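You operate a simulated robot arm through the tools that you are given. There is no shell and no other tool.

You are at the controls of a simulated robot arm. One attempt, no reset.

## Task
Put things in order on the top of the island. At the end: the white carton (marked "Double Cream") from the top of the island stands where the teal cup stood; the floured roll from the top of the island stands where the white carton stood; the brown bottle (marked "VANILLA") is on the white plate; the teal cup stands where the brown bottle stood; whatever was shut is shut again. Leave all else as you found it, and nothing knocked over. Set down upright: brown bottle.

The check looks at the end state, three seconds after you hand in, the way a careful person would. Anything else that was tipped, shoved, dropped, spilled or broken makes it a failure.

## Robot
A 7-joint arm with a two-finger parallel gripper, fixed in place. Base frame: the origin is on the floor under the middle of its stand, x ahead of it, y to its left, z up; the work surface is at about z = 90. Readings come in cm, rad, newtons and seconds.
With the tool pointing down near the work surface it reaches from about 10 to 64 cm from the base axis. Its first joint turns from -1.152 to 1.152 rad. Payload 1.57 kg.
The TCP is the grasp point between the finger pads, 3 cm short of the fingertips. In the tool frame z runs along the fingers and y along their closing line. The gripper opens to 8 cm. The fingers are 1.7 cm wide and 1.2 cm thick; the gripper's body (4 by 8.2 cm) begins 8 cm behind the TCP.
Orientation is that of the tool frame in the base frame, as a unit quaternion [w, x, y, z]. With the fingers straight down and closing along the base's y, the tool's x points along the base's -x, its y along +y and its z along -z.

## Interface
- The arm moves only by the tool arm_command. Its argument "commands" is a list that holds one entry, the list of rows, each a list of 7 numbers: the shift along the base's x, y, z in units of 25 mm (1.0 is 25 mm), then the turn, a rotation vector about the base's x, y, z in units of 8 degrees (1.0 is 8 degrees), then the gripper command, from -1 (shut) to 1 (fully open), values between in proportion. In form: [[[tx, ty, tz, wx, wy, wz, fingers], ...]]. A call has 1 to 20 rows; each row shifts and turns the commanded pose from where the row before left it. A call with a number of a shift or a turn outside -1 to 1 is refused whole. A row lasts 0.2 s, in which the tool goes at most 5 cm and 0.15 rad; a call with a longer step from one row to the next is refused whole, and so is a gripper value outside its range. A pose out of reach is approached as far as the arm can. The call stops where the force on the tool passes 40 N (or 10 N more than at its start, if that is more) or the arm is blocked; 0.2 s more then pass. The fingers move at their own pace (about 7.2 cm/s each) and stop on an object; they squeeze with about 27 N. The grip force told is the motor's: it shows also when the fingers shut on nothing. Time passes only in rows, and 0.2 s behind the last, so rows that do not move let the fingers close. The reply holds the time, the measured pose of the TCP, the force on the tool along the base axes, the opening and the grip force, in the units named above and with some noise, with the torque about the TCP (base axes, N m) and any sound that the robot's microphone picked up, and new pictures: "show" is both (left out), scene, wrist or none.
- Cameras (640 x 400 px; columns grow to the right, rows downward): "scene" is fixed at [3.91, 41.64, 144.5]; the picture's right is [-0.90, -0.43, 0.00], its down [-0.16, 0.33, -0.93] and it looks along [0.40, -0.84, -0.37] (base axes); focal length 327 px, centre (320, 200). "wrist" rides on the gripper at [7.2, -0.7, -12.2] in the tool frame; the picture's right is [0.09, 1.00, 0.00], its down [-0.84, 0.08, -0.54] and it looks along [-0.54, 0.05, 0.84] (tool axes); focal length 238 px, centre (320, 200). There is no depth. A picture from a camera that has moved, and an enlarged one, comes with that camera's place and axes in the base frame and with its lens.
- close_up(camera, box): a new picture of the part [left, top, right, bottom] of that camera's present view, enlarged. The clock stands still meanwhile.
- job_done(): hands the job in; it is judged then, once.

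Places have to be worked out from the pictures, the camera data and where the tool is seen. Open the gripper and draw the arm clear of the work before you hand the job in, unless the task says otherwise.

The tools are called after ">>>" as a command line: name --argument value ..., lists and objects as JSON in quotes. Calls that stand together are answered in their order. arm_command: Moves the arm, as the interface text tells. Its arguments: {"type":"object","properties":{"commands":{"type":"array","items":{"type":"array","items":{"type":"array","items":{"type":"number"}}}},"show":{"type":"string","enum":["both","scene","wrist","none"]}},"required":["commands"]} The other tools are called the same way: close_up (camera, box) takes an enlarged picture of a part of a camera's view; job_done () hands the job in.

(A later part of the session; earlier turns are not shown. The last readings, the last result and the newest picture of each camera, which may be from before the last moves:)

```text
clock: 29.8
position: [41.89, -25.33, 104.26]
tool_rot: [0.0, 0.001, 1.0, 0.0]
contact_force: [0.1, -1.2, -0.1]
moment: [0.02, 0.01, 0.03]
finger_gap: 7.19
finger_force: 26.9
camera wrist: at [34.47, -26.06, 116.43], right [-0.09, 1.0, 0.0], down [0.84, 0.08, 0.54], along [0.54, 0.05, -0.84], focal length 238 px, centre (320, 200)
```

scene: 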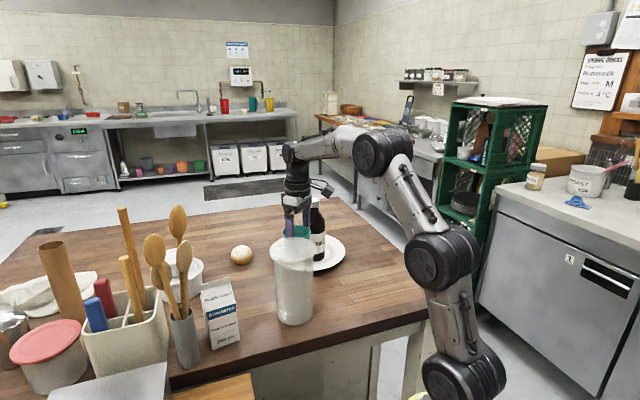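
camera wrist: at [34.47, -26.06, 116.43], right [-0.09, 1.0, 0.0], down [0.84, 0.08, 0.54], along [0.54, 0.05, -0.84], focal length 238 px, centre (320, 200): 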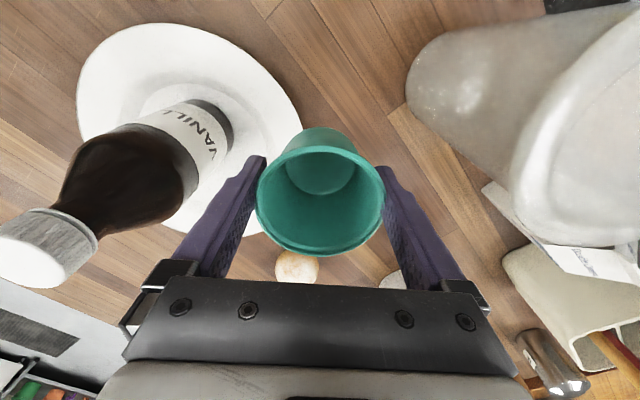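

The cup is hanging straight with good clearance to the bottle and the jar. I'll go on to the bottle's former spot at (20.4, -32.55).

>>> arm_command --commands '[[[-0.71, -0.174, 0, 0, 0, 0, 0.5], [-0.71, -0.174, 0, 0, 0, 0, 0.5], [-0.71, -0.174, 0, 0, 0, 0, 0.5], [-0.71, -0.174, 0, 0, 0, 0, 0.5], [-0.71, -0.174, 0, 0, 0, 0, 0.5], [-0.72, -0.289, 0, 0, 0, 0, 0.5], [-0.72, -0.289, 0, 0, 0, 0, 0.5], [-0.72, -0.289, 0, 0, 0, 0, 0.5], [-0.72, -0.289, 0, 0, 0, 0, 0.5], [-0.72, -0.289, 0, 0, 0, 0, 0.5], [-0.72, -0.289, 0, 0, 0, 0, 0.5], [-0.72, -0.289, 0, 0, 0, 0, 0.5], [0, 0, 0, 0, 0, 0, 0.5], [0, 0, 0, 0, 0, 0, 0.5]]]'

```text
clock: 32.8
position: [20.43, -32.68, 104.08]
tool_rot: [0.001, 0.0, 1.0, 0.001]
contact_force: [0.9, -0.4, 0.2]
moment: [-0.02, -0.02, 0.0]
finger_gap: 7.15
finger_force: 27.2
camera wrist: at [13.07, -33.37, 116.23], right [-0.09, 1.0, 0.0], down [0.84, 0.08, 0.54], along [0.54, 0.05, -0.84], focal length 238 px, centre (320, 200)
```

scene: 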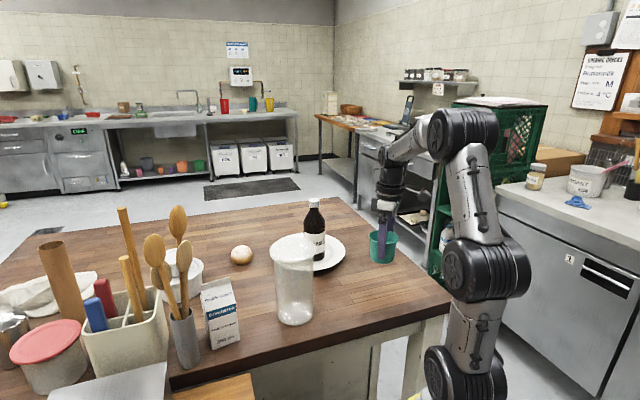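
wrist: 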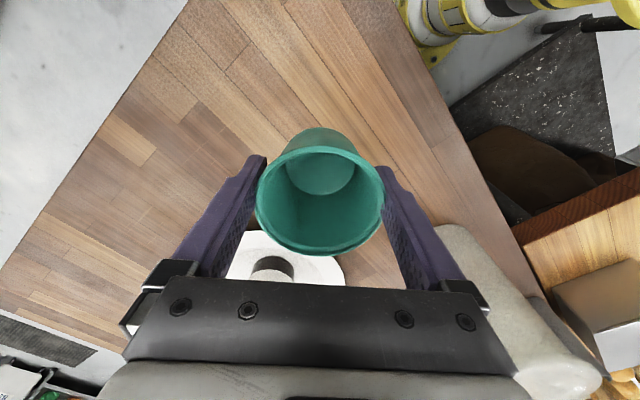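

The cup is above the target spot. I'll lower to just above the surface, then step down to contact.

>>> arm_command --commands '[[[0, 0.03, -0.6, 0, 0, 0, 0.5], [0, 0, -0.7, 0, 0, 0, 0.5], [0, 0, -0.7, 0, 0, 0, 0.5], [0, 0, -0.7, 0, 0, 0, 0.5], [0, 0, -0.4, 0, 0, 0, 0.5], [0, 0, -0.1, 0, 0, 0, 0.5], [0, 0, 0, 0, 0, 0, 0.5]]]'

>>> close_up --camera "scene" --box '[320, 200, 440, 310]'

```text
clock: 34.4
position: [20.34, -32.41, 96.04]
tool_rot: [-0.001, 0.0, 1.0, -0.001]
contact_force: [-0.3, 0.3, 0.5]
moment: [-0.01, 0.0, 0.03]
finger_gap: 7.17
finger_force: 27.3
camera wrist: at [12.93, -33.12, 108.24], right [-0.09, 1.0, 0.0], down [0.84, 0.08, 0.54], along [0.54, 0.05, -0.84], focal length 238 px, centre (320, 200)
```

scene: 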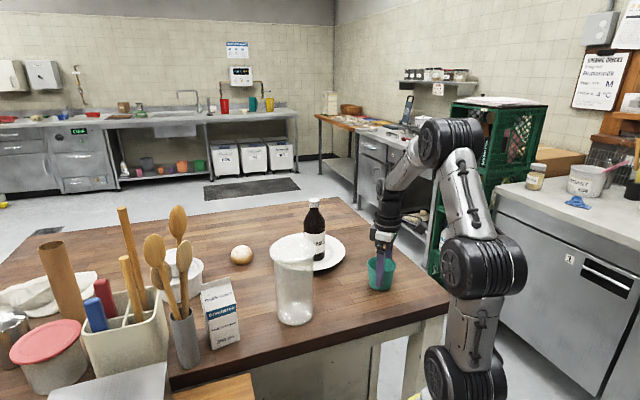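
wrist: 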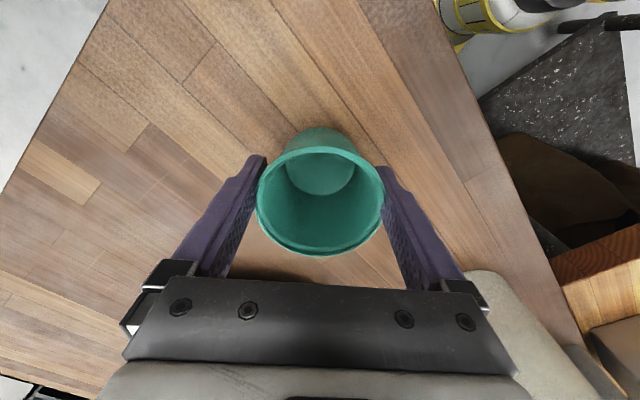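

```text
3.64 times, centred on (380, 255) of scene
camera zoom: at [3.91, 41.64, 144.5], right [-0.9, -0.43, 0.0], down [-0.16, 0.33, -0.93], along [0.4, -0.84, -0.37], focal length 1189 px, centre (102, 0)
```

zoom: 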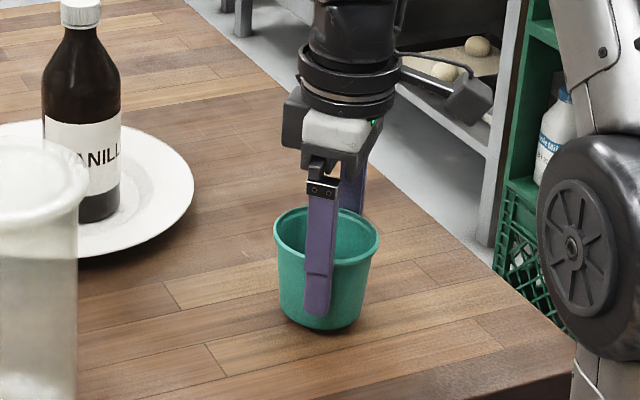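

The cup hovers about half a centimetre over the board at (20.35, -32.5). I'll step down until the force shows contact.

>>> arm_command --commands '[[[0, 0, -0.08, 0, 0, 0, 0.5], [0, 0, -0.06, 0, 0, 0, 0.5], [0, 0, -0.05, 0, 0, 0, 0.5], [0, 0, 0, 0, 0, 0, 0.5]]]' --show "none"

```text
clock: 35.4
position: [20.4, -32.47, 95.73]
tool_rot: [0.0, 0.0, 1.0, 0.0]
contact_force: [0.0, -0.5, -0.6]
moment: [0.02, -0.01, 0.0]
finger_gap: 7.13
finger_force: 27.0
```

No contact yet at 95.73; continuing down slowly.

>>> arm_command --commands '[[[0, 0, -0.05, 0, 0, 0, 0.5], [0, 0, -0.05, 0, 0, 0, 0.5], [0, 0, 0, 0, 0, 0, 0.5]]]' --show "none"

>>> close_up --camera "scene" --box '[320, 200, 440, 310]'

```text
clock: 36.2
position: [20.52, -32.43, 95.41]
tool_rot: [0.0, 0.0, 1.0, -0.001]
contact_force: [-5.7, 4.9, 17.0]
moment: [0.23, 0.18, 0.07]
finger_gap: 7.14
finger_force: 26.7
```

```text
3.64 times, centred on (380, 255) of scene
camera zoom: at [3.89, 41.67, 144.49], right [-0.9, -0.43, 0.0], down [-0.16, 0.33, -0.93], along [0.4, -0.84, -0.37], focal length 1189 px, centre (102, 0)
```

zoom: 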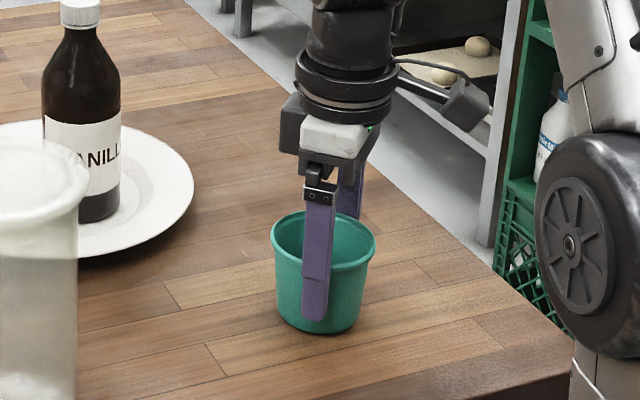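

Contact at 17 N, so the cup is on the board. I'll ease up a millimetre, open fully, then lift straight up slowly.

>>> arm_command --commands '[[[0, 0, 0.04, 0, 0, 0, 0.5], [0, 0, 0, 0, 0, 0, 0.8], [0, 0, 0, 0, 0, 0, 1], [0, 0, 0, 0, 0, 0, 1], [0, 0, 0, 0, 0, 0, 1]]]' --show "wrist"

>>> close_up --camera "scene" --box '[320, 200, 440, 310]'

>>> close_up --camera "wrist" --box '[240, 120, 400, 260]'

```text
clock: 37.4
position: [20.5, -32.44, 95.55]
tool_rot: [0.0, 0.0, 1.0, 0.0]
contact_force: [0.2, -0.4, -0.1]
moment: [0.0, 0.0, 0.0]
finger_gap: 8.01
finger_force: 0.0
camera wrist: at [13.1, -33.15, 107.7], right [-0.09, 1.0, 0.0], down [0.84, 0.08, 0.54], along [0.54, 0.05, -0.84], focal length 238 px, centre (320, 200)
```

wrist: 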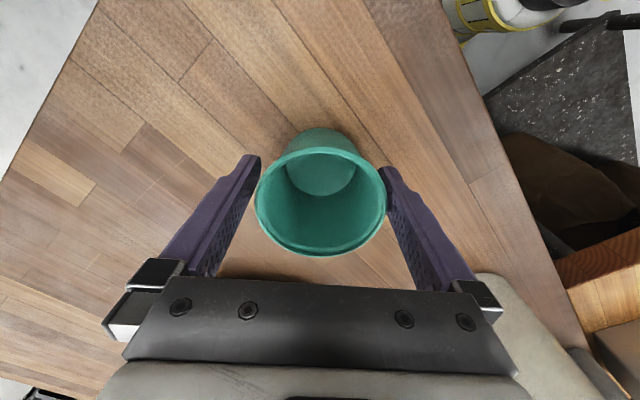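

```text
3.64 times, centred on (380, 255) of scene
camera zoom: at [3.91, 41.64, 144.5], right [-0.9, -0.43, 0.0], down [-0.16, 0.33, -0.93], along [0.4, -0.84, -0.37], focal length 1189 px, centre (102, 0)
```

zoom: 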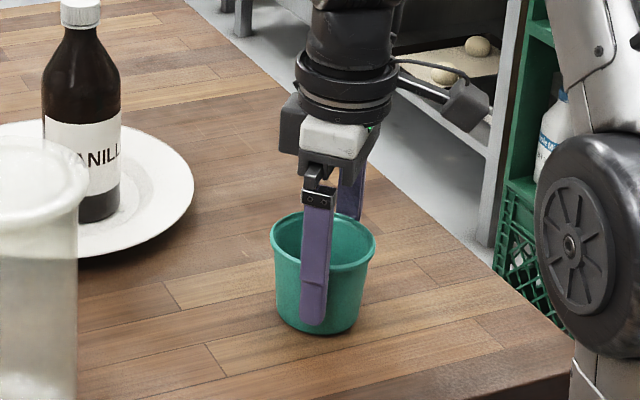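

```text
2.86 times, centred on (320, 190) of wrist
camera zoom: at [13.1, -33.15, 107.7], right [-0.09, 1.0, 0.0], down [0.84, 0.08, 0.54], along [0.54, 0.05, -0.84], focal length 681 px, centre (320, 229)
```

zoom: 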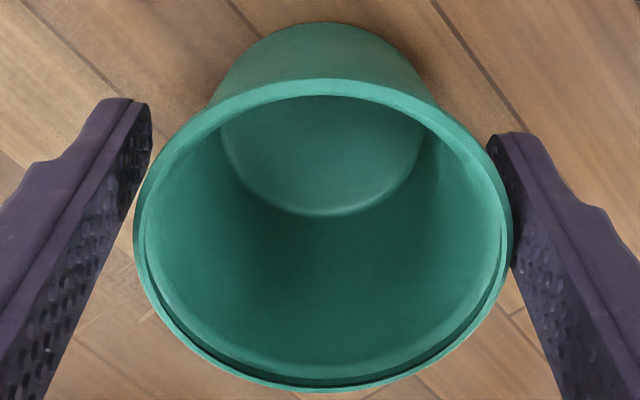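

The cup stands free but the right finger is close to it, so I'll shift the tool about 1.5 mm in +y and then rise slowly.

>>> arm_command --commands '[[[0, 0.06, 0, 0, 0, 0, 1], [0, 0, 0.15, 0, 0, 0, 1], [0, 0, 0.3, 0, 0, 0, 1], [0, 0, 0.4, 0, 0, 0, 1], [0, 0, 0.6, 0, 0, 0, 1], [0, 0, 0.8, 0, 0, 0, 1], [0, 0, 0.8, 0, 0, 0, 1], [0, 0, 0.8, 0, 0, 0, 1], [0, 0, 0.8, 0, 0, 0, 1], [0, 0, 0.8, 0, 0, 0, 1], [0, 0, 0.8, 0, 0, 0, 1], [0, 0, 0, 0, 0, 0, 1]]]'

>>> close_up --camera "scene" --box '[320, 200, 440, 310]'

```text
clock: 40.0
position: [20.45, -32.41, 111.0]
tool_rot: [0.0, 0.0, 1.0, 0.0]
contact_force: [0.0, -0.2, -0.6]
moment: [0.02, 0.01, -0.01]
finger_gap: 8.01
finger_force: 0.1
camera wrist: at [13.13, -33.04, 123.34], right [-0.09, 1.0, 0.0], down [0.84, 0.08, 0.54], along [0.54, 0.05, -0.84], focal length 238 px, centre (320, 200)
```

scene: 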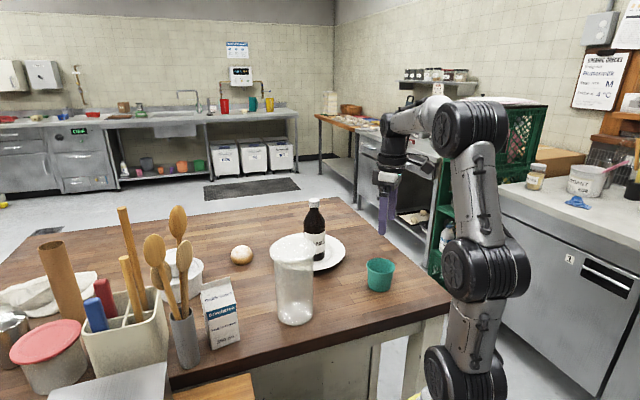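
wrist: 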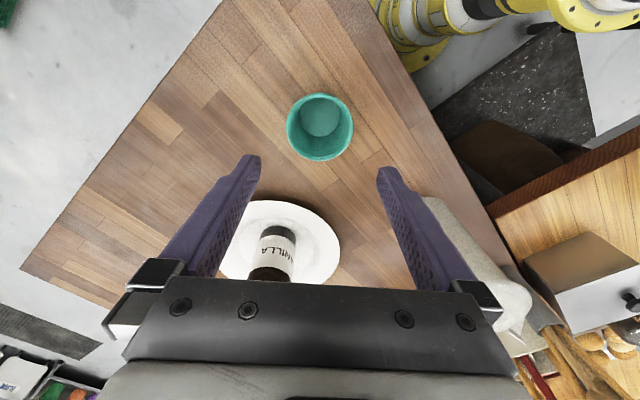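

```text
3.64 times, centred on (380, 255) of scene
camera zoom: at [3.91, 41.64, 144.5], right [-0.9, -0.43, 0.0], down [-0.16, 0.33, -0.93], along [0.4, -0.84, -0.37], focal length 1189 px, centre (102, 0)
```

zoom: 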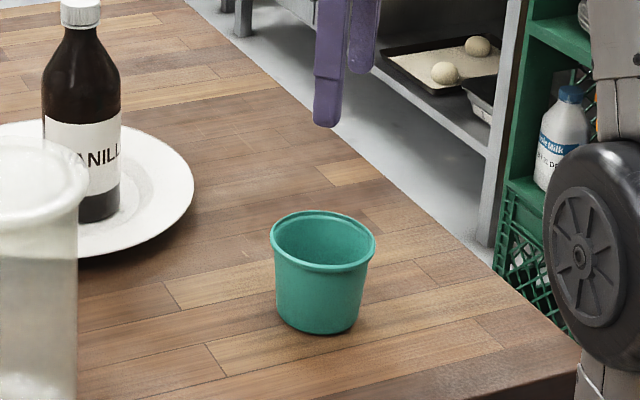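

The cup now stands upright at the bottle's old spot. Next is the carton, so I'll rise to z≈120 and move to about (44, -6), over the jar with clearance, to view the carton and the spoons beside it.

>>> arm_command --commands '[[[0, 0, 0.9, 0, 0, 0, 1], [0, 0, 0.9, 0, 0, 0, 1], [0, 0, 0.9, 0, 0, 0, 1], [0, 0, 0.9, 0, 0, 0, 1], [0.5, 0.6, 0, 0, 0, 0, 1], [0.785, 0.88, 0, 0, 0, 0, 1], [0.785, 0.88, 0, 0, 0, 0, 1], [0.785, 0.88, 0, 0, 0, 0, 1], [0.785, 0.88, 0, 0, 0, 0, 1], [0.785, 0.88, 0, 0, 0, 0, 1], [0.785, 0.88, 0, 0, 0, 0, 1], [0.785, 0.88, 0, 0, 0, 0, 1], [0.785, 0.88, 0, 0, 0, 0, 1], [0.785, 0.88, 0, 0, 0, 0, 1], [0.785, 0.88, 0, 0, 0, 0, 1], [0.785, 0.88, 0, 0, 0, 0, 1], [0.25, 0.28, 0, 0, 0, 0, 1], [0, 0, 0, 0, 0, 0, 1]]]'

>>> close_up --camera "wrist" --box '[300, 20, 540, 220]'

>>> close_up --camera "scene" --box '[130, 190, 270, 380]'

```text
clock: 43.8
position: [43.73, -5.86, 120.1]
tool_rot: [-0.001, 0.0, 1.0, 0.001]
contact_force: [0.6, 0.5, 0.4]
moment: [-0.02, -0.01, 0.0]
finger_gap: 8.01
finger_force: 0.0
camera wrist: at [36.43, -6.49, 132.3], right [-0.09, 1.0, 0.0], down [0.84, 0.08, 0.54], along [0.54, 0.05, -0.84], focal length 238 px, centre (320, 200)
```

scene: 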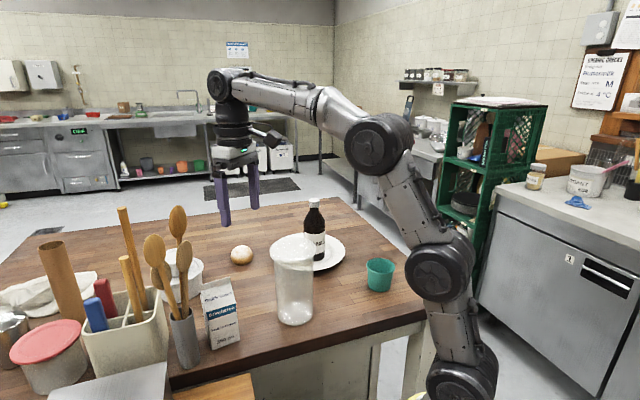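
wrist: 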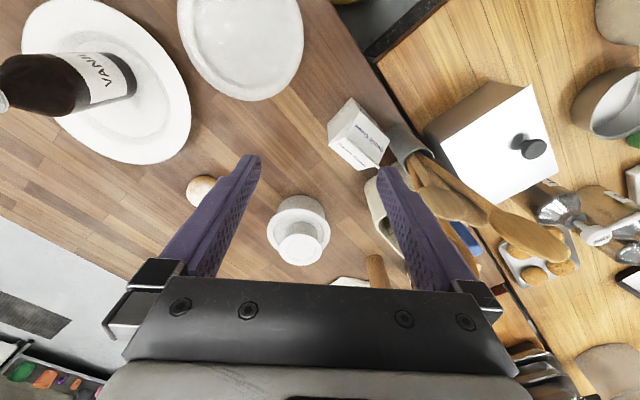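

```text
2.00 times, centred on (420, 120) of wrist
camera zoom: at [36.43, -6.49, 132.3], right [-0.09, 1.0, 0.0], down [0.84, 0.08, 0.54], along [0.54, 0.05, -0.84], focal length 477 px, centre (120, 360)
```

zoom: 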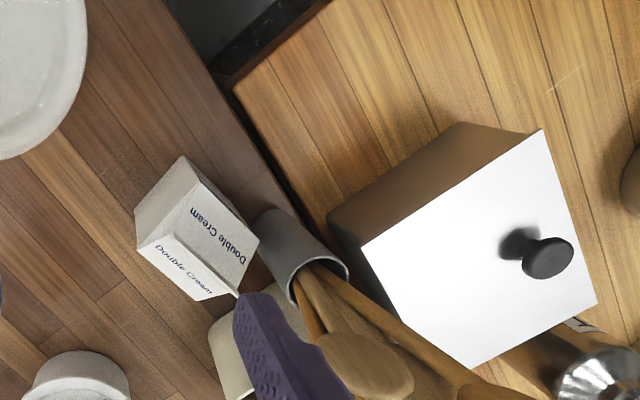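

```text
2.11 times, centred on (200, 285) of scene
camera zoom: at [3.91, 41.64, 144.5], right [-0.9, -0.43, 0.0], down [-0.16, 0.33, -0.93], along [0.4, -0.84, -0.37], focal length 689 px, centre (573, 21)
```

zoom: 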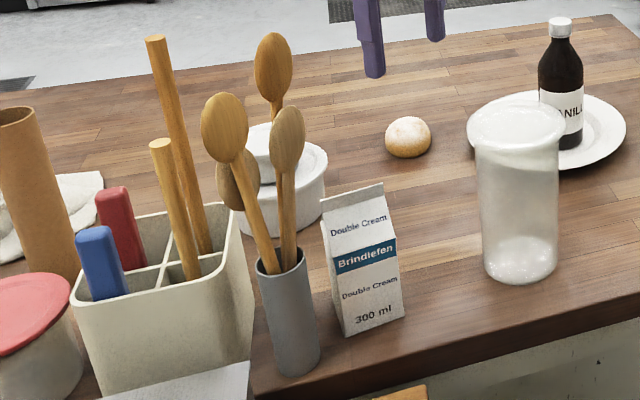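

I'll enlarge the carton in the wrist view to read its corners and orientation.

>>> close_up --camera "wrist" --box '[315, 80, 435, 180]'

>>> close_up --camera "wrist" --box '[360, 110, 600, 300]'

>>> close_up --camera "scene" --box '[160, 260, 260, 360]'

```text
4.00 times, centred on (375, 130) of wrist
camera zoom: at [36.43, -6.49, 132.3], right [-0.09, 1.0, 0.0], down [0.84, 0.08, 0.54], along [0.54, 0.05, -0.84], focal length 953 px, centre (100, 480)
```

zoom: 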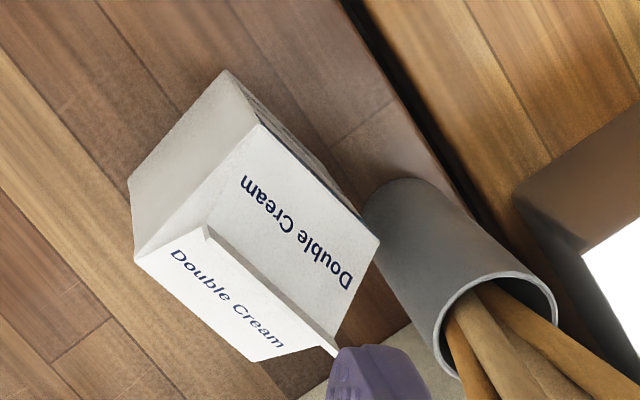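

```text
2.11 times, centred on (480, 205) of wrist
camera zoom: at [36.43, -6.49, 132.3], right [-0.09, 1.0, 0.0], down [0.84, 0.08, 0.54], along [0.54, 0.05, -0.84], focal length 502 px, centre (-17, 190)
```

zoom: 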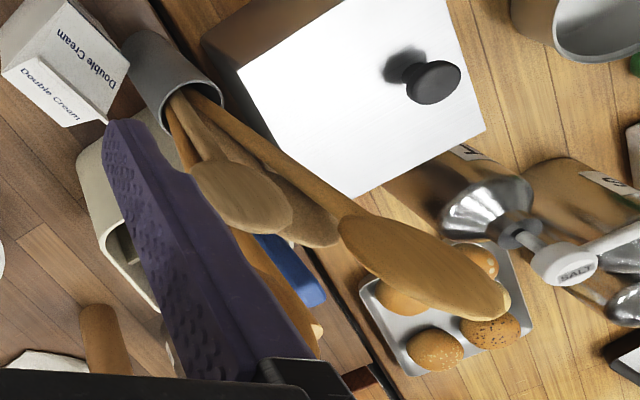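

```text
4.00 times, centred on (210, 310) of scene
camera zoom: at [3.91, 41.64, 144.5], right [-0.9, -0.43, 0.0], down [-0.16, 0.33, -0.93], along [0.4, -0.84, -0.37], focal length 1308 px, centre (760, -240)
```

zoom: 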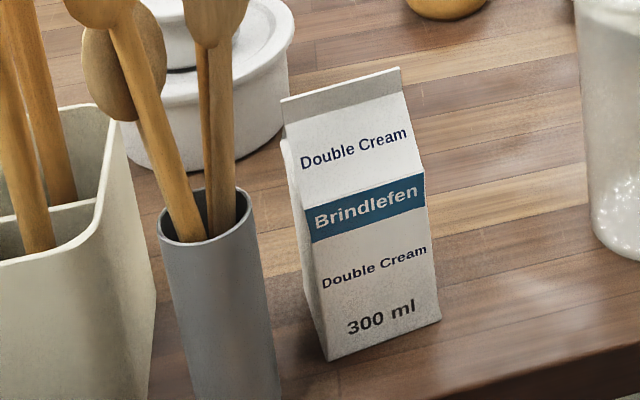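

The carton centre works out to about (47.2, 0.0), with faces turned about 53° and the ridge at z≈104. The crock with spoons is at (48.4, 8.4), and one spoon may lean close to the carton, so I'll shift in -y for an unobstructed second view of the spoons.

>>> arm_command --commands '[[[0, -0.8, 0, 0, 0, 0, 1], [0, -0.8, 0, 0, 0, 0, 1], [0, -0.8, 0, 0, 0, 0, 1], [0, -0.8, 0, 0, 0, 0, 1], [0, 0, 0, 0, 0, 0, 1]]]' --show "wrist"

>>> close_up --camera "wrist" --box '[400, 80, 640, 300]'

>>> close_up --camera "scene" --box '[130, 190, 230, 320]'

```text
clock: 45.0
position: [43.79, -13.88, 120.21]
tool_rot: [0.0, 0.0, 1.0, 0.0]
contact_force: [0.2, -0.2, -0.1]
moment: [0.03, 0.02, 0.01]
finger_gap: 8.01
finger_force: 0.1
camera wrist: at [36.51, -14.59, 132.38], right [-0.09, 1.0, 0.0], down [0.84, 0.08, 0.54], along [0.54, 0.05, -0.84], focal length 238 px, centre (320, 200)
```

wrist: 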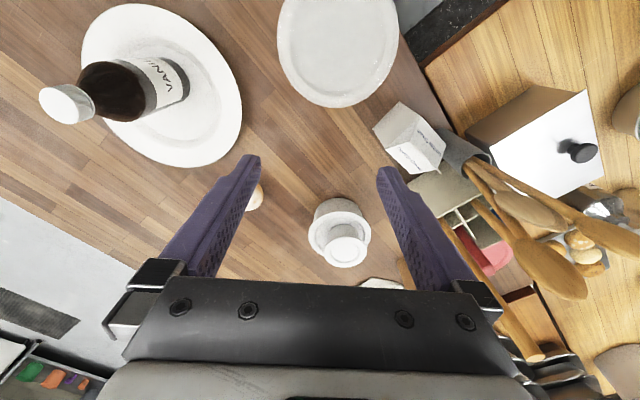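

```text
1.82 times, centred on (520, 190) of wrist
camera zoom: at [36.51, -14.59, 132.38], right [-0.09, 1.0, 0.0], down [0.84, 0.08, 0.54], along [0.54, 0.05, -0.84], focal length 433 px, centre (-44, 218)
```

zoom: 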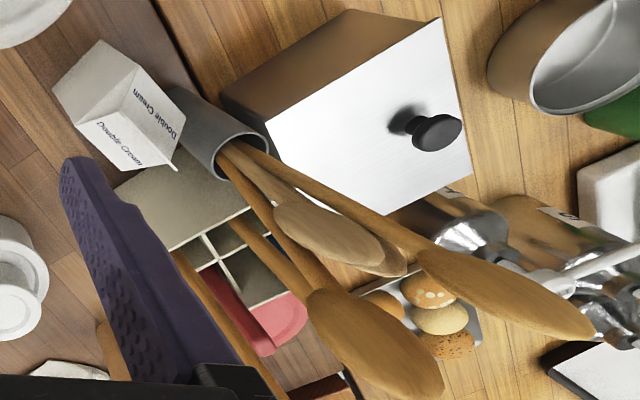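

```text
3.08 times, centred on (180, 255) of scene
camera zoom: at [3.91, 41.64, 144.5], right [-0.9, -0.43, 0.0], down [-0.16, 0.33, -0.93], along [0.4, -0.84, -0.37], focal length 1006 px, centre (751, 31)
```

zoom: 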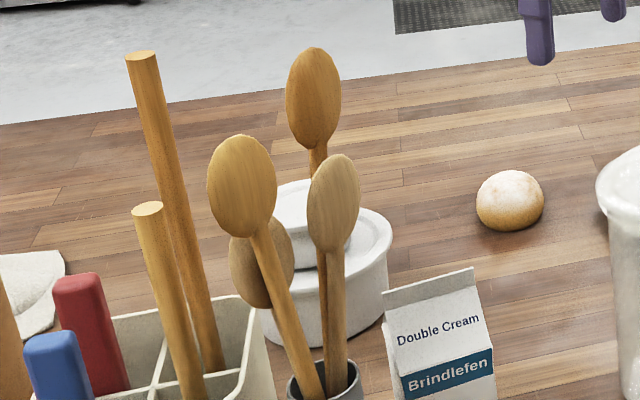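

Triangulating gives spoon heads at (49.3, 4.8, z 116-122) and (47, 6.2, z 111-117), too close for an upright hand. I'll rotate the gripper about +53° to match the carton faces and lean the hand about 11° away from the spoons, still well above everything.

>>> arm_command --commands '[[[0, 0, 0, 0, 0, 0.95, 1], [0, 0, 0, 0, 0, 0.95, 1], [0, 0, 0, 0, 0, 0.95, 1], [0, 0, 0, 0, 0, 0.95, 1], [0, 0, 0, 0, 0, 0.95, 1], [0, 0, 0, 0, 0, 0.95, 1], [0, 0, 0, 0, 0, 0.925, 1], [0, 0, 0, 0.55, -0.41, 0, 1], [0, 0, 0, 0.55, -0.41, 0, 1], [0, 0, 0, 0, 0, 0, 1]]]'

```text
clock: 47.2
position: [43.85, -13.97, 120.17]
tool_rot: [0.086, -0.444, 0.891, 0.042]
contact_force: [-0.4, 0.1, 0.2]
moment: [-0.01, -0.01, 0.0]
finger_gap: 7.99
finger_force: 0.1
camera wrist: at [38.55, -21.87, 130.76], right [-0.85, 0.53, -0.02], down [0.37, 0.62, 0.69], along [0.38, 0.58, -0.72], focal length 238 px, centre (320, 200)
```

scene: 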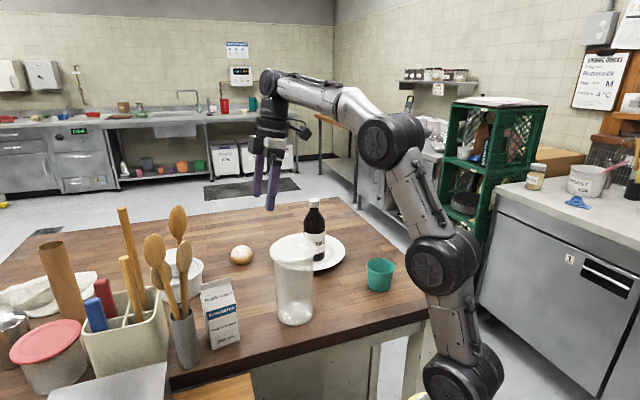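
wrist: 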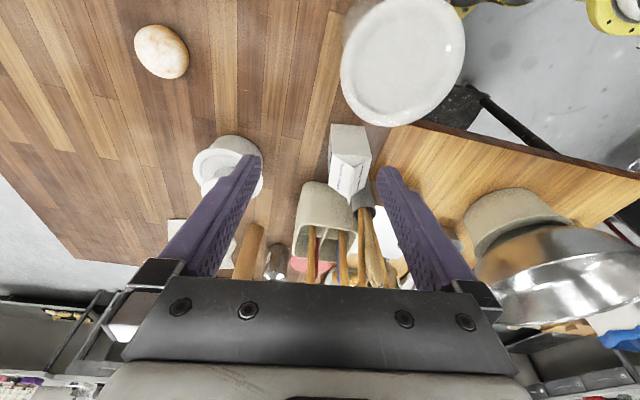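

The gripper is now aligned (closing line along (-0.80, 0.60)) and leaning away from the spoons. I'll move near the carton at z≈115, slightly short of it, and look again.

>>> arm_command --commands '[[[0.1, 0.77, -0.2, 0, 0, 0, 1], [0.1, 0.77, -0.3, 0, 0, 0, 1], [0.1, 0.77, -0.4, 0, 0, 0, 1], [0.1, 0.77, -0.4, 0, 0, 0, 1], [0.1, 0.77, -0.4, 0, 0, 0, 1], [0.1, 0.77, -0.4, 0, 0, 0, 1], [0, 0, 0, 0, 0, 0, 1]]]'

>>> close_up --camera "wrist" --box '[220, 40, 460, 290]'

>>> close_up --camera "scene" --box '[130, 120, 270, 360]'

```text
clock: 48.8
position: [45.32, -2.29, 115.0]
tool_rot: [0.086, -0.444, 0.891, 0.044]
contact_force: [0.2, 0.1, 0.9]
moment: [-0.02, 0.01, -0.02]
finger_gap: 8.01
finger_force: 0.0
camera wrist: at [40.12, -10.3, 125.62], right [-0.85, 0.53, -0.02], down [0.37, 0.62, 0.69], along [0.37, 0.58, -0.72], focal length 238 px, centre (320, 200)
```

scene: 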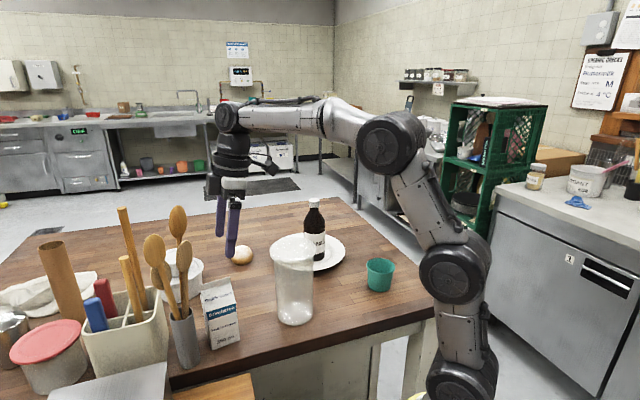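
wrist: 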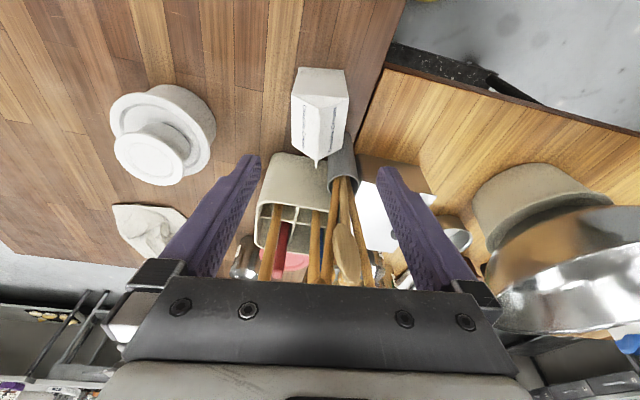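

```text
1.60 times, centred on (340, 165) of wrist
camera zoom: at [40.12, -10.3, 125.62], right [-0.85, 0.53, -0.02], down [0.37, 0.62, 0.69], along [0.37, 0.58, -0.72], focal length 381 px, centre (288, 256)
```

zoom: 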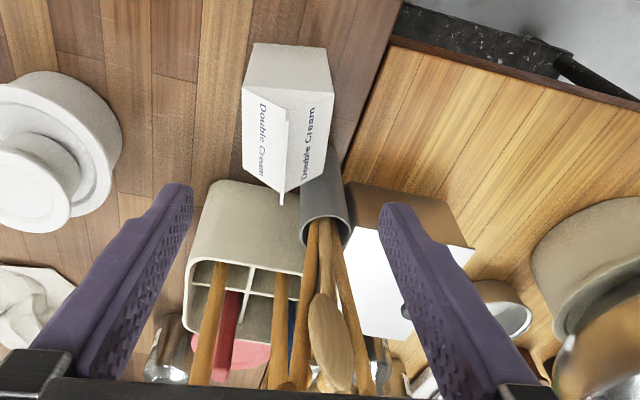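

```text
1.67 times, centred on (200, 240) of scene
camera zoom: at [3.91, 41.64, 144.5], right [-0.9, -0.43, 0.0], down [-0.16, 0.33, -0.93], along [0.4, -0.84, -0.37], focal length 545 px, centre (520, 133)
```

zoom: 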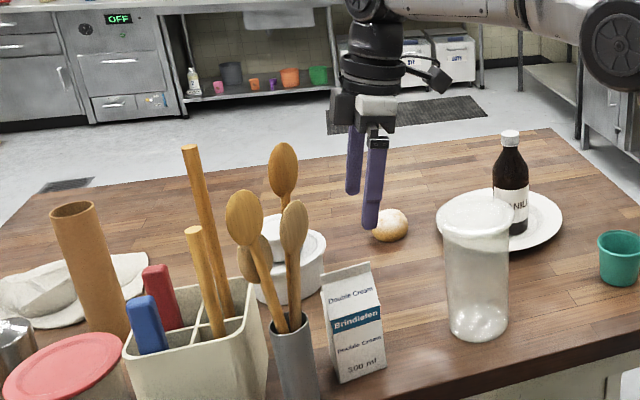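

I'll enlarge the carton in this view to verify its yaw and centring relative to the gripper.

>>> close_up --camera "wrist" --box '[260, 50, 380, 180]'

```text
3.08 times, centred on (320, 115) of wrist
camera zoom: at [40.12, -10.3, 125.62], right [-0.85, 0.53, -0.02], down [0.37, 0.62, 0.69], along [0.37, 0.58, -0.72], focal length 733 px, centre (320, 462)
```

zoom: 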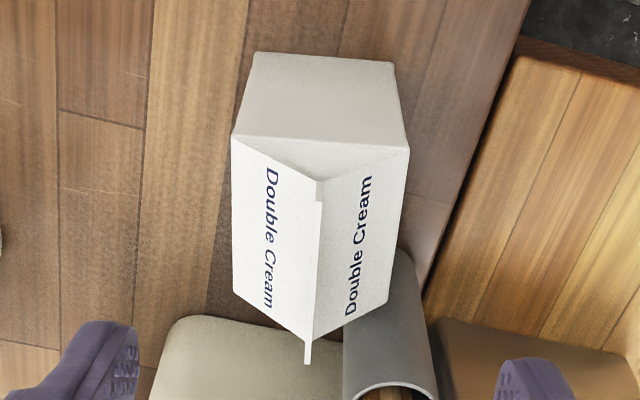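

The carton's corners give a centre of (47.2, 0.0), a yaw of 55° and shoulders at z≈100. I'll add 2° of yaw, move over it, and lower to z≈106 for a check before straddling it.

>>> arm_command --commands '[[[0.37, 0.46, 0, 0, 0, 0.25, 1], [0.37, 0.46, 0, 0, 0, 0, 1], [0, 0, -0.6, 0, 0, 0, 1], [0, 0, -0.8, 0, 0, 0, 1], [0, 0, -0.8, 0, 0, 0, 1], [0, 0, -0.8, 0, 0, 0, 1], [0, 0, -0.6, 0, 0, 0, 1], [0, 0, 0, 0, 0, 0, 1]]]'

>>> close_up --camera "wrist" --box '[230, 60, 410, 220]'

>>> close_up --camera "scene" --box '[130, 140, 270, 360]'

```text
clock: 50.6
position: [47.29, -0.25, 105.95]
tool_rot: [0.085, -0.459, 0.883, 0.044]
contact_force: [1.0, 0.1, 0.5]
moment: [0.0, -0.03, 0.0]
finger_gap: 8.02
finger_force: 0.0
camera wrist: at [42.38, -8.3, 116.62], right [-0.87, 0.5, -0.02], down [0.35, 0.63, 0.69], along [0.35, 0.59, -0.72], focal length 238 px, centre (320, 200)
```

scene: 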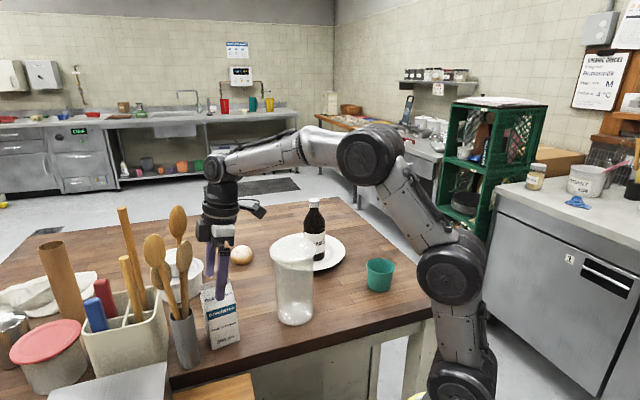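
wrist: 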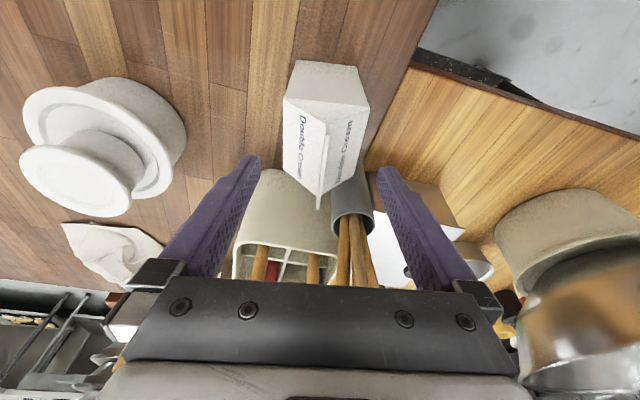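

```text
2.50 times, centred on (320, 140) of wrist
camera zoom: at [42.38, -8.3, 116.62], right [-0.87, 0.5, -0.02], down [0.35, 0.63, 0.69], along [0.35, 0.59, -0.72], focal length 596 px, centre (320, 350)
```

zoom: 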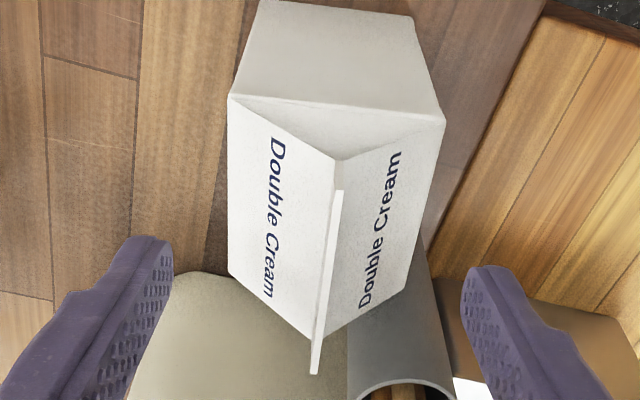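

```text
1.82 times, centred on (200, 250) of scene
camera zoom: at [3.91, 41.64, 144.5], right [-0.9, -0.43, 0.0], down [-0.16, 0.33, -0.93], along [0.4, -0.84, -0.37], focal length 595 px, centre (538, 109)
```

zoom: 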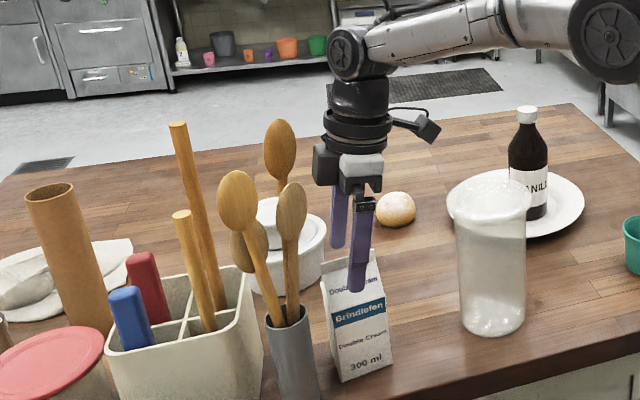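

The carton is centred between the fingers with matching yaw, and the hand is clear of spoons and jar. I'll descend to z≈98 and check.

>>> arm_command --commands '[[[0.02, 0.08, -0.6, 0, 0, 0, 1], [0, 0, -0.7, 0, 0, 0, 1], [0, 0, -0.7, 0, 0, 0, 1], [0, 0, -0.7, 0, 0, 0, 1], [0, 0, -0.45, 0, 0, 0, 1], [0, 0, 0, 0, 0, 0, 1]]]'

>>> close_up --camera "scene" --box '[130, 140, 270, 360]'

```text
clock: 52.0
position: [47.17, -0.08, 98.01]
tool_rot: [0.085, -0.46, 0.883, 0.045]
contact_force: [0.2, 0.6, -0.4]
moment: [-0.01, -0.03, 0.0]
finger_gap: 8.01
finger_force: 0.1
camera wrist: at [42.2, -8.25, 108.66], right [-0.87, 0.5, -0.02], down [0.35, 0.63, 0.69], along [0.35, 0.59, -0.72], focal length 238 px, centre (320, 200)
```

scene: 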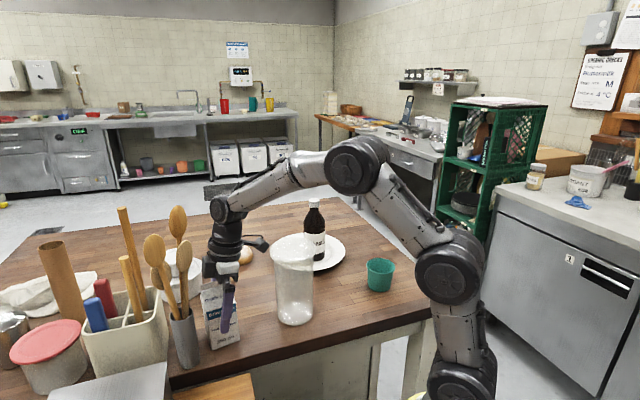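
wrist: 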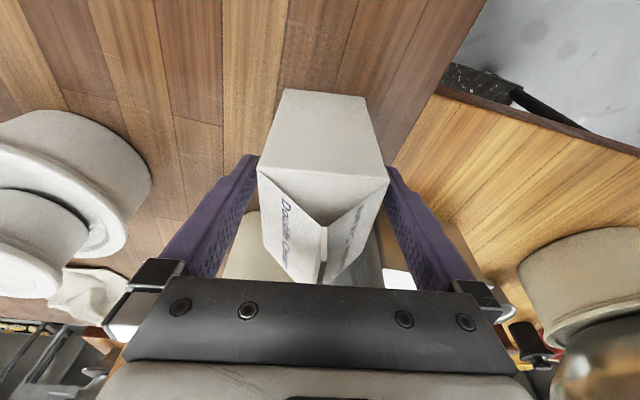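

```text
1.82 times, centred on (200, 250) of scene
camera zoom: at [3.91, 41.64, 144.5], right [-0.9, -0.43, 0.0], down [-0.16, 0.33, -0.93], along [0.4, -0.84, -0.37], focal length 595 px, centre (538, 109)
```

zoom: 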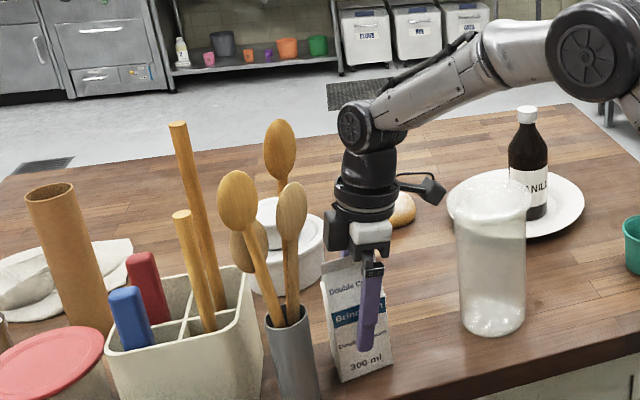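

The fingers straddle the carton's label and back faces with no contact. Closing the gripper now.

>>> arm_command --commands '[[[0, 0, 0, 0, 0, 0, 0.6], [0, 0, 0, 0, 0, 0, 0.3], [0, 0, 0, 0, 0, 0, 0.1], [0, 0, 0, 0, 0, 0, 0.1], [0, 0, 0, 0, 0, 0, 0.1]]]' --show "wrist"

>>> close_up --camera "scene" --box '[160, 200, 260, 360]'

```text
clock: 53.2
position: [47.23, -0.22, 98.2]
tool_rot: [0.084, -0.46, 0.883, 0.045]
contact_force: [0.4, -0.6, 0.2]
moment: [-0.03, -0.17, -0.02]
finger_gap: 6.17
finger_force: 27.2
camera wrist: at [42.21, -8.25, 108.68], right [-0.87, 0.5, -0.02], down [0.35, 0.63, 0.69], along [0.35, 0.59, -0.72], focal length 238 px, centre (320, 200)
```

wrist: 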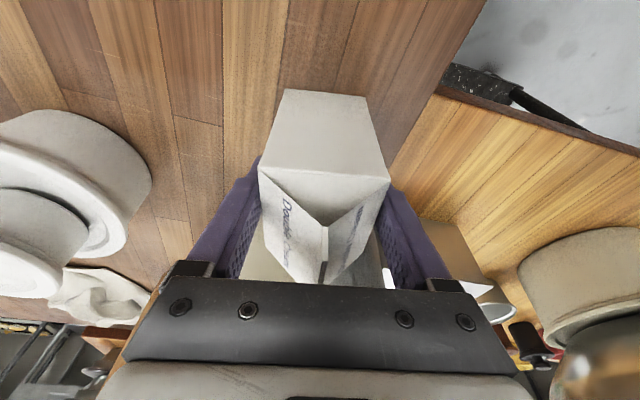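

```text
2.50 times, centred on (210, 280) of scene
camera zoom: at [3.92, 41.64, 144.5], right [-0.9, -0.43, 0.0], down [-0.16, 0.33, -0.93], along [0.4, -0.84, -0.37], focal length 818 px, centre (595, 0)
```

zoom: 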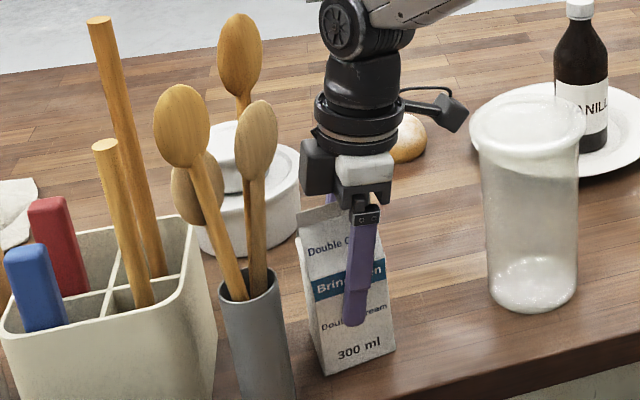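

The carton is firmly held (gap 6.17, 27 N), and its original spot is about (47.2, 0.0). I'll lift 4 cm straight up.

>>> arm_command --commands '[[[0, 0, 0.2, 0, 0, 0, 0.1], [0, 0, 0.4, 0, 0, 0, 0.1], [0, 0, 0.5, 0, 0, 0, 0.1], [0, 0, 0.5, 0, 0, 0, 0.1], [0, 0, 0, 0, 0, 0, 0.1]]]'

```text
clock: 54.4
position: [47.27, 0.03, 102.18]
tool_rot: [0.084, -0.46, 0.883, 0.046]
contact_force: [0.0, 0.3, -3.6]
moment: [0.0, 0.0, 0.02]
finger_gap: 6.19
finger_force: 27.1
camera wrist: at [42.21, -8.13, 112.69], right [-0.87, 0.5, -0.02], down [0.35, 0.63, 0.69], along [0.35, 0.59, -0.72], focal length 238 px, centre (320, 200)
```

scene: 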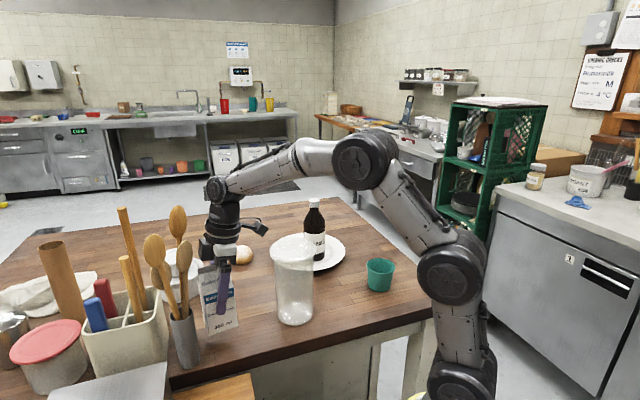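
wrist: 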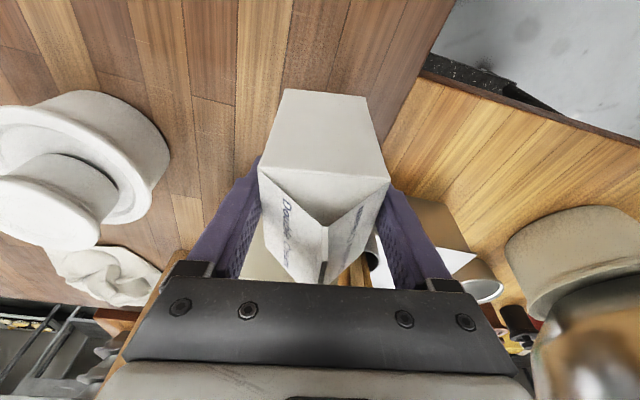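

Lifted cleanly with a load of about 3.6 N. I'll carry it to the cup's former spot at (52.4, -17).

>>> arm_command --commands '[[[0.1, -0.35, 0, 0, 0, 0, 0.1], [0.2, -0.65, 0, 0, 0, 0, 0.1], [0.23, -0.757, 0, 0, 0, 0, 0.1], [0.23, -0.757, 0, 0, 0, 0, 0.1], [0.23, -0.757, 0, 0, 0, 0, 0.1], [0.23, -0.757, 0, 0, 0, 0, 0.1], [0.23, -0.757, 0, 0, 0, 0, 0.1], [0.23, -0.757, 0, 0, 0, 0, 0.1], [0.22, -0.757, 0, 0, 0, 0, 0.1], [0.15, -0.5, 0, 0, 0, 0, 0.1], [0, 0, 0, 0, 0, 0, 0.1]]]'

>>> close_up --camera "scene" --box '[180, 170, 300, 330]'

```text
clock: 56.8
position: [52.28, -16.82, 101.99]
tool_rot: [0.085, -0.46, 0.883, 0.045]
contact_force: [0.1, 0.2, -2.7]
moment: [-0.02, 0.01, -0.01]
finger_gap: 6.18
finger_force: 27.5
camera wrist: at [47.35, -24.92, 112.6], right [-0.87, 0.5, -0.02], down [0.35, 0.63, 0.69], along [0.35, 0.59, -0.72], focal length 238 px, centre (320, 200)
```

scene: 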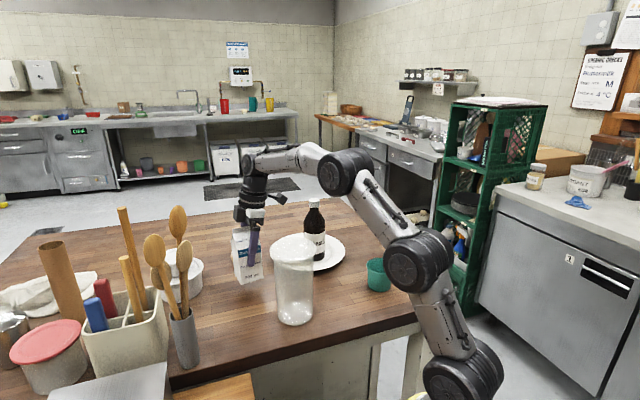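
wrist: 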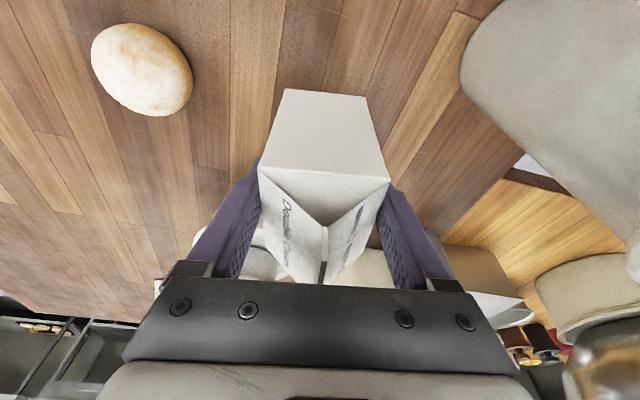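

```text
2.50 times, centred on (240, 250) of scene
camera zoom: at [3.92, 41.64, 144.5], right [-0.9, -0.43, 0.0], down [-0.16, 0.33, -0.93], along [0.4, -0.84, -0.37], focal length 818 px, centre (520, 75)
```

zoom: 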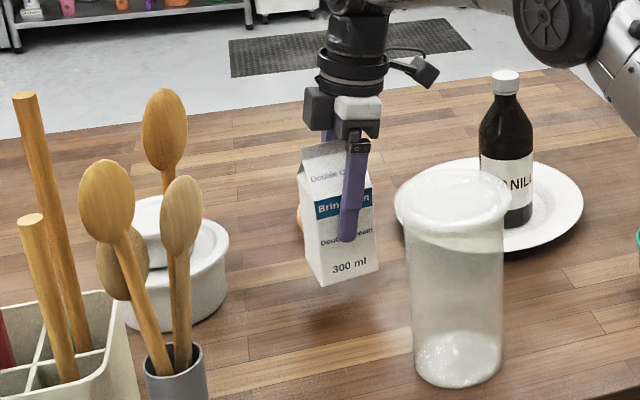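

The carton hangs upright over the cup's spot and the roll is clear of the fingers. I'll lower to just above the surface.

>>> arm_command --commands '[[[0.03, -0.05, -0.4, 0, 0, 0, 0.1], [0, 0, -0.5, 0, 0, 0, 0.1], [0, 0, -0.35, 0, 0, 0, 0.1], [0, 0, -0.1, 0, 0, 0, 0.1], [0, 0, 0, 0, 0, 0, 0.1]]]' --show "none"

>>> close_up --camera "scene" --box '[180, 170, 300, 330]'

```text
clock: 58.0
position: [52.39, -17.05, 98.5]
tool_rot: [0.084, -0.46, 0.883, 0.045]
contact_force: [0.7, 0.8, -2.2]
moment: [0.0, -0.02, 0.01]
finger_gap: 6.17
finger_force: 26.9
```

```text
2.50 times, centred on (240, 250) of scene
camera zoom: at [3.92, 41.64, 144.5], right [-0.9, -0.43, 0.0], down [-0.16, 0.33, -0.93], along [0.4, -0.84, -0.37], focal length 818 px, centre (520, 75)
```

zoom: 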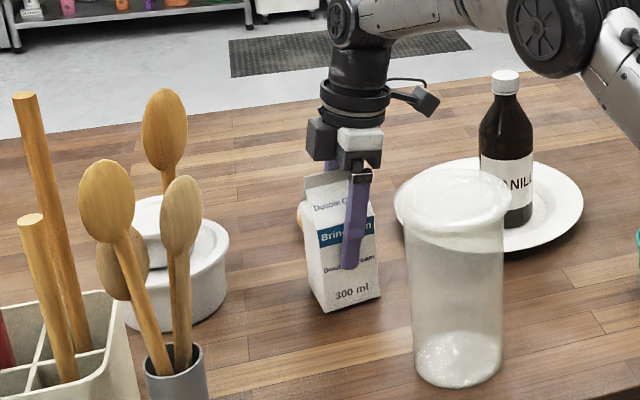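

It's a few millimetres above the board at (52.4, -17.05). I'll step down until contact.

>>> arm_command --commands '[[[0, 0, -0.06, 0, 0, 0, 0.1], [0, 0, -0.05, 0, 0, 0, 0.1], [0, 0, -0.05, 0, 0, 0, 0.1], [0, 0, 0, 0, 0, 0, 0.1]]]' --show "none"

```text
clock: 59.0
position: [52.43, -16.9, 98.26]
tool_rot: [0.084, -0.46, 0.883, 0.045]
contact_force: [-0.3, 0.4, -3.3]
moment: [0.01, 0.01, 0.0]
finger_gap: 6.2
finger_force: 28.0
```

Still only the weight shows, so I'll go a bit further down.

>>> arm_command --commands '[[[0, 0, -0.05, 0, 0, 0, 0.1], [0, 0, -0.04, 0, 0, 0, 0.1], [0, 0, 0, 0, 0, 0, 0.1]]]' --show "none"

```text
clock: 59.8
position: [52.34, -16.94, 98.14]
tool_rot: [0.084, -0.461, 0.882, 0.045]
contact_force: [-1.6, 1.8, 0.7]
moment: [-0.05, 0.07, -0.01]
finger_gap: 6.18
finger_force: 27.4
```

The load went from -3 to +0.7 N, so the carton is resting on the board. I'll open the gripper.

>>> arm_command --commands '[[[0, 0, -0.01, 0, 0, 0, 0.1], [0, 0, 0, 0, 0, 0, 0.4], [0, 0, 0, 0, 0, 0, 0.7], [0, 0, 0, 0, 0, 0, 1], [0, 0, 0, 0, 0, 0, 1], [0, 0, 0, 0, 0, 0, 1]]]'

>>> close_up --camera "scene" --box '[180, 170, 300, 330]'

```text
clock: 61.2
position: [52.38, -17.0, 98.0]
tool_rot: [0.084, -0.46, 0.882, 0.046]
contact_force: [-0.3, 0.3, -0.2]
moment: [0.02, -0.01, -0.03]
finger_gap: 8.0
finger_force: 0.1
camera wrist: at [47.38, -25.17, 108.62], right [-0.87, 0.5, -0.02], down [0.35, 0.63, 0.69], along [0.35, 0.59, -0.72], focal length 238 px, centre (320, 200)
```

scene: 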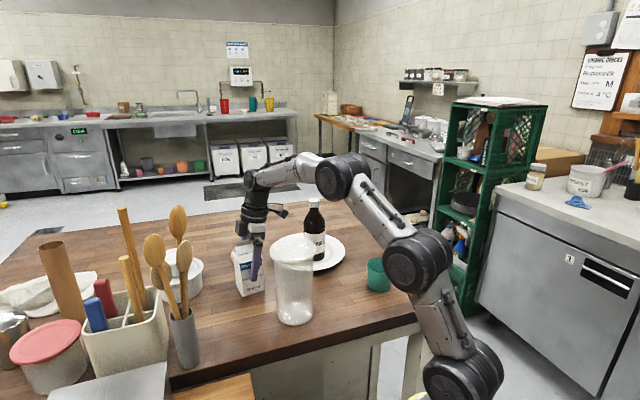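
wrist: 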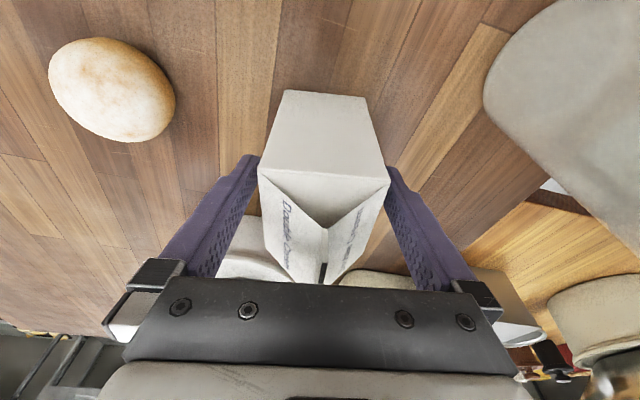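

```text
2.50 times, centred on (240, 250) of scene
camera zoom: at [3.91, 41.64, 144.5], right [-0.9, -0.43, 0.0], down [-0.16, 0.33, -0.93], along [0.4, -0.84, -0.37], focal length 818 px, centre (520, 75)
```

zoom: 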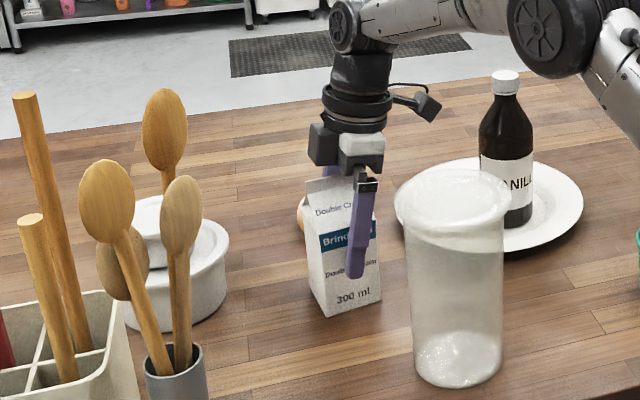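

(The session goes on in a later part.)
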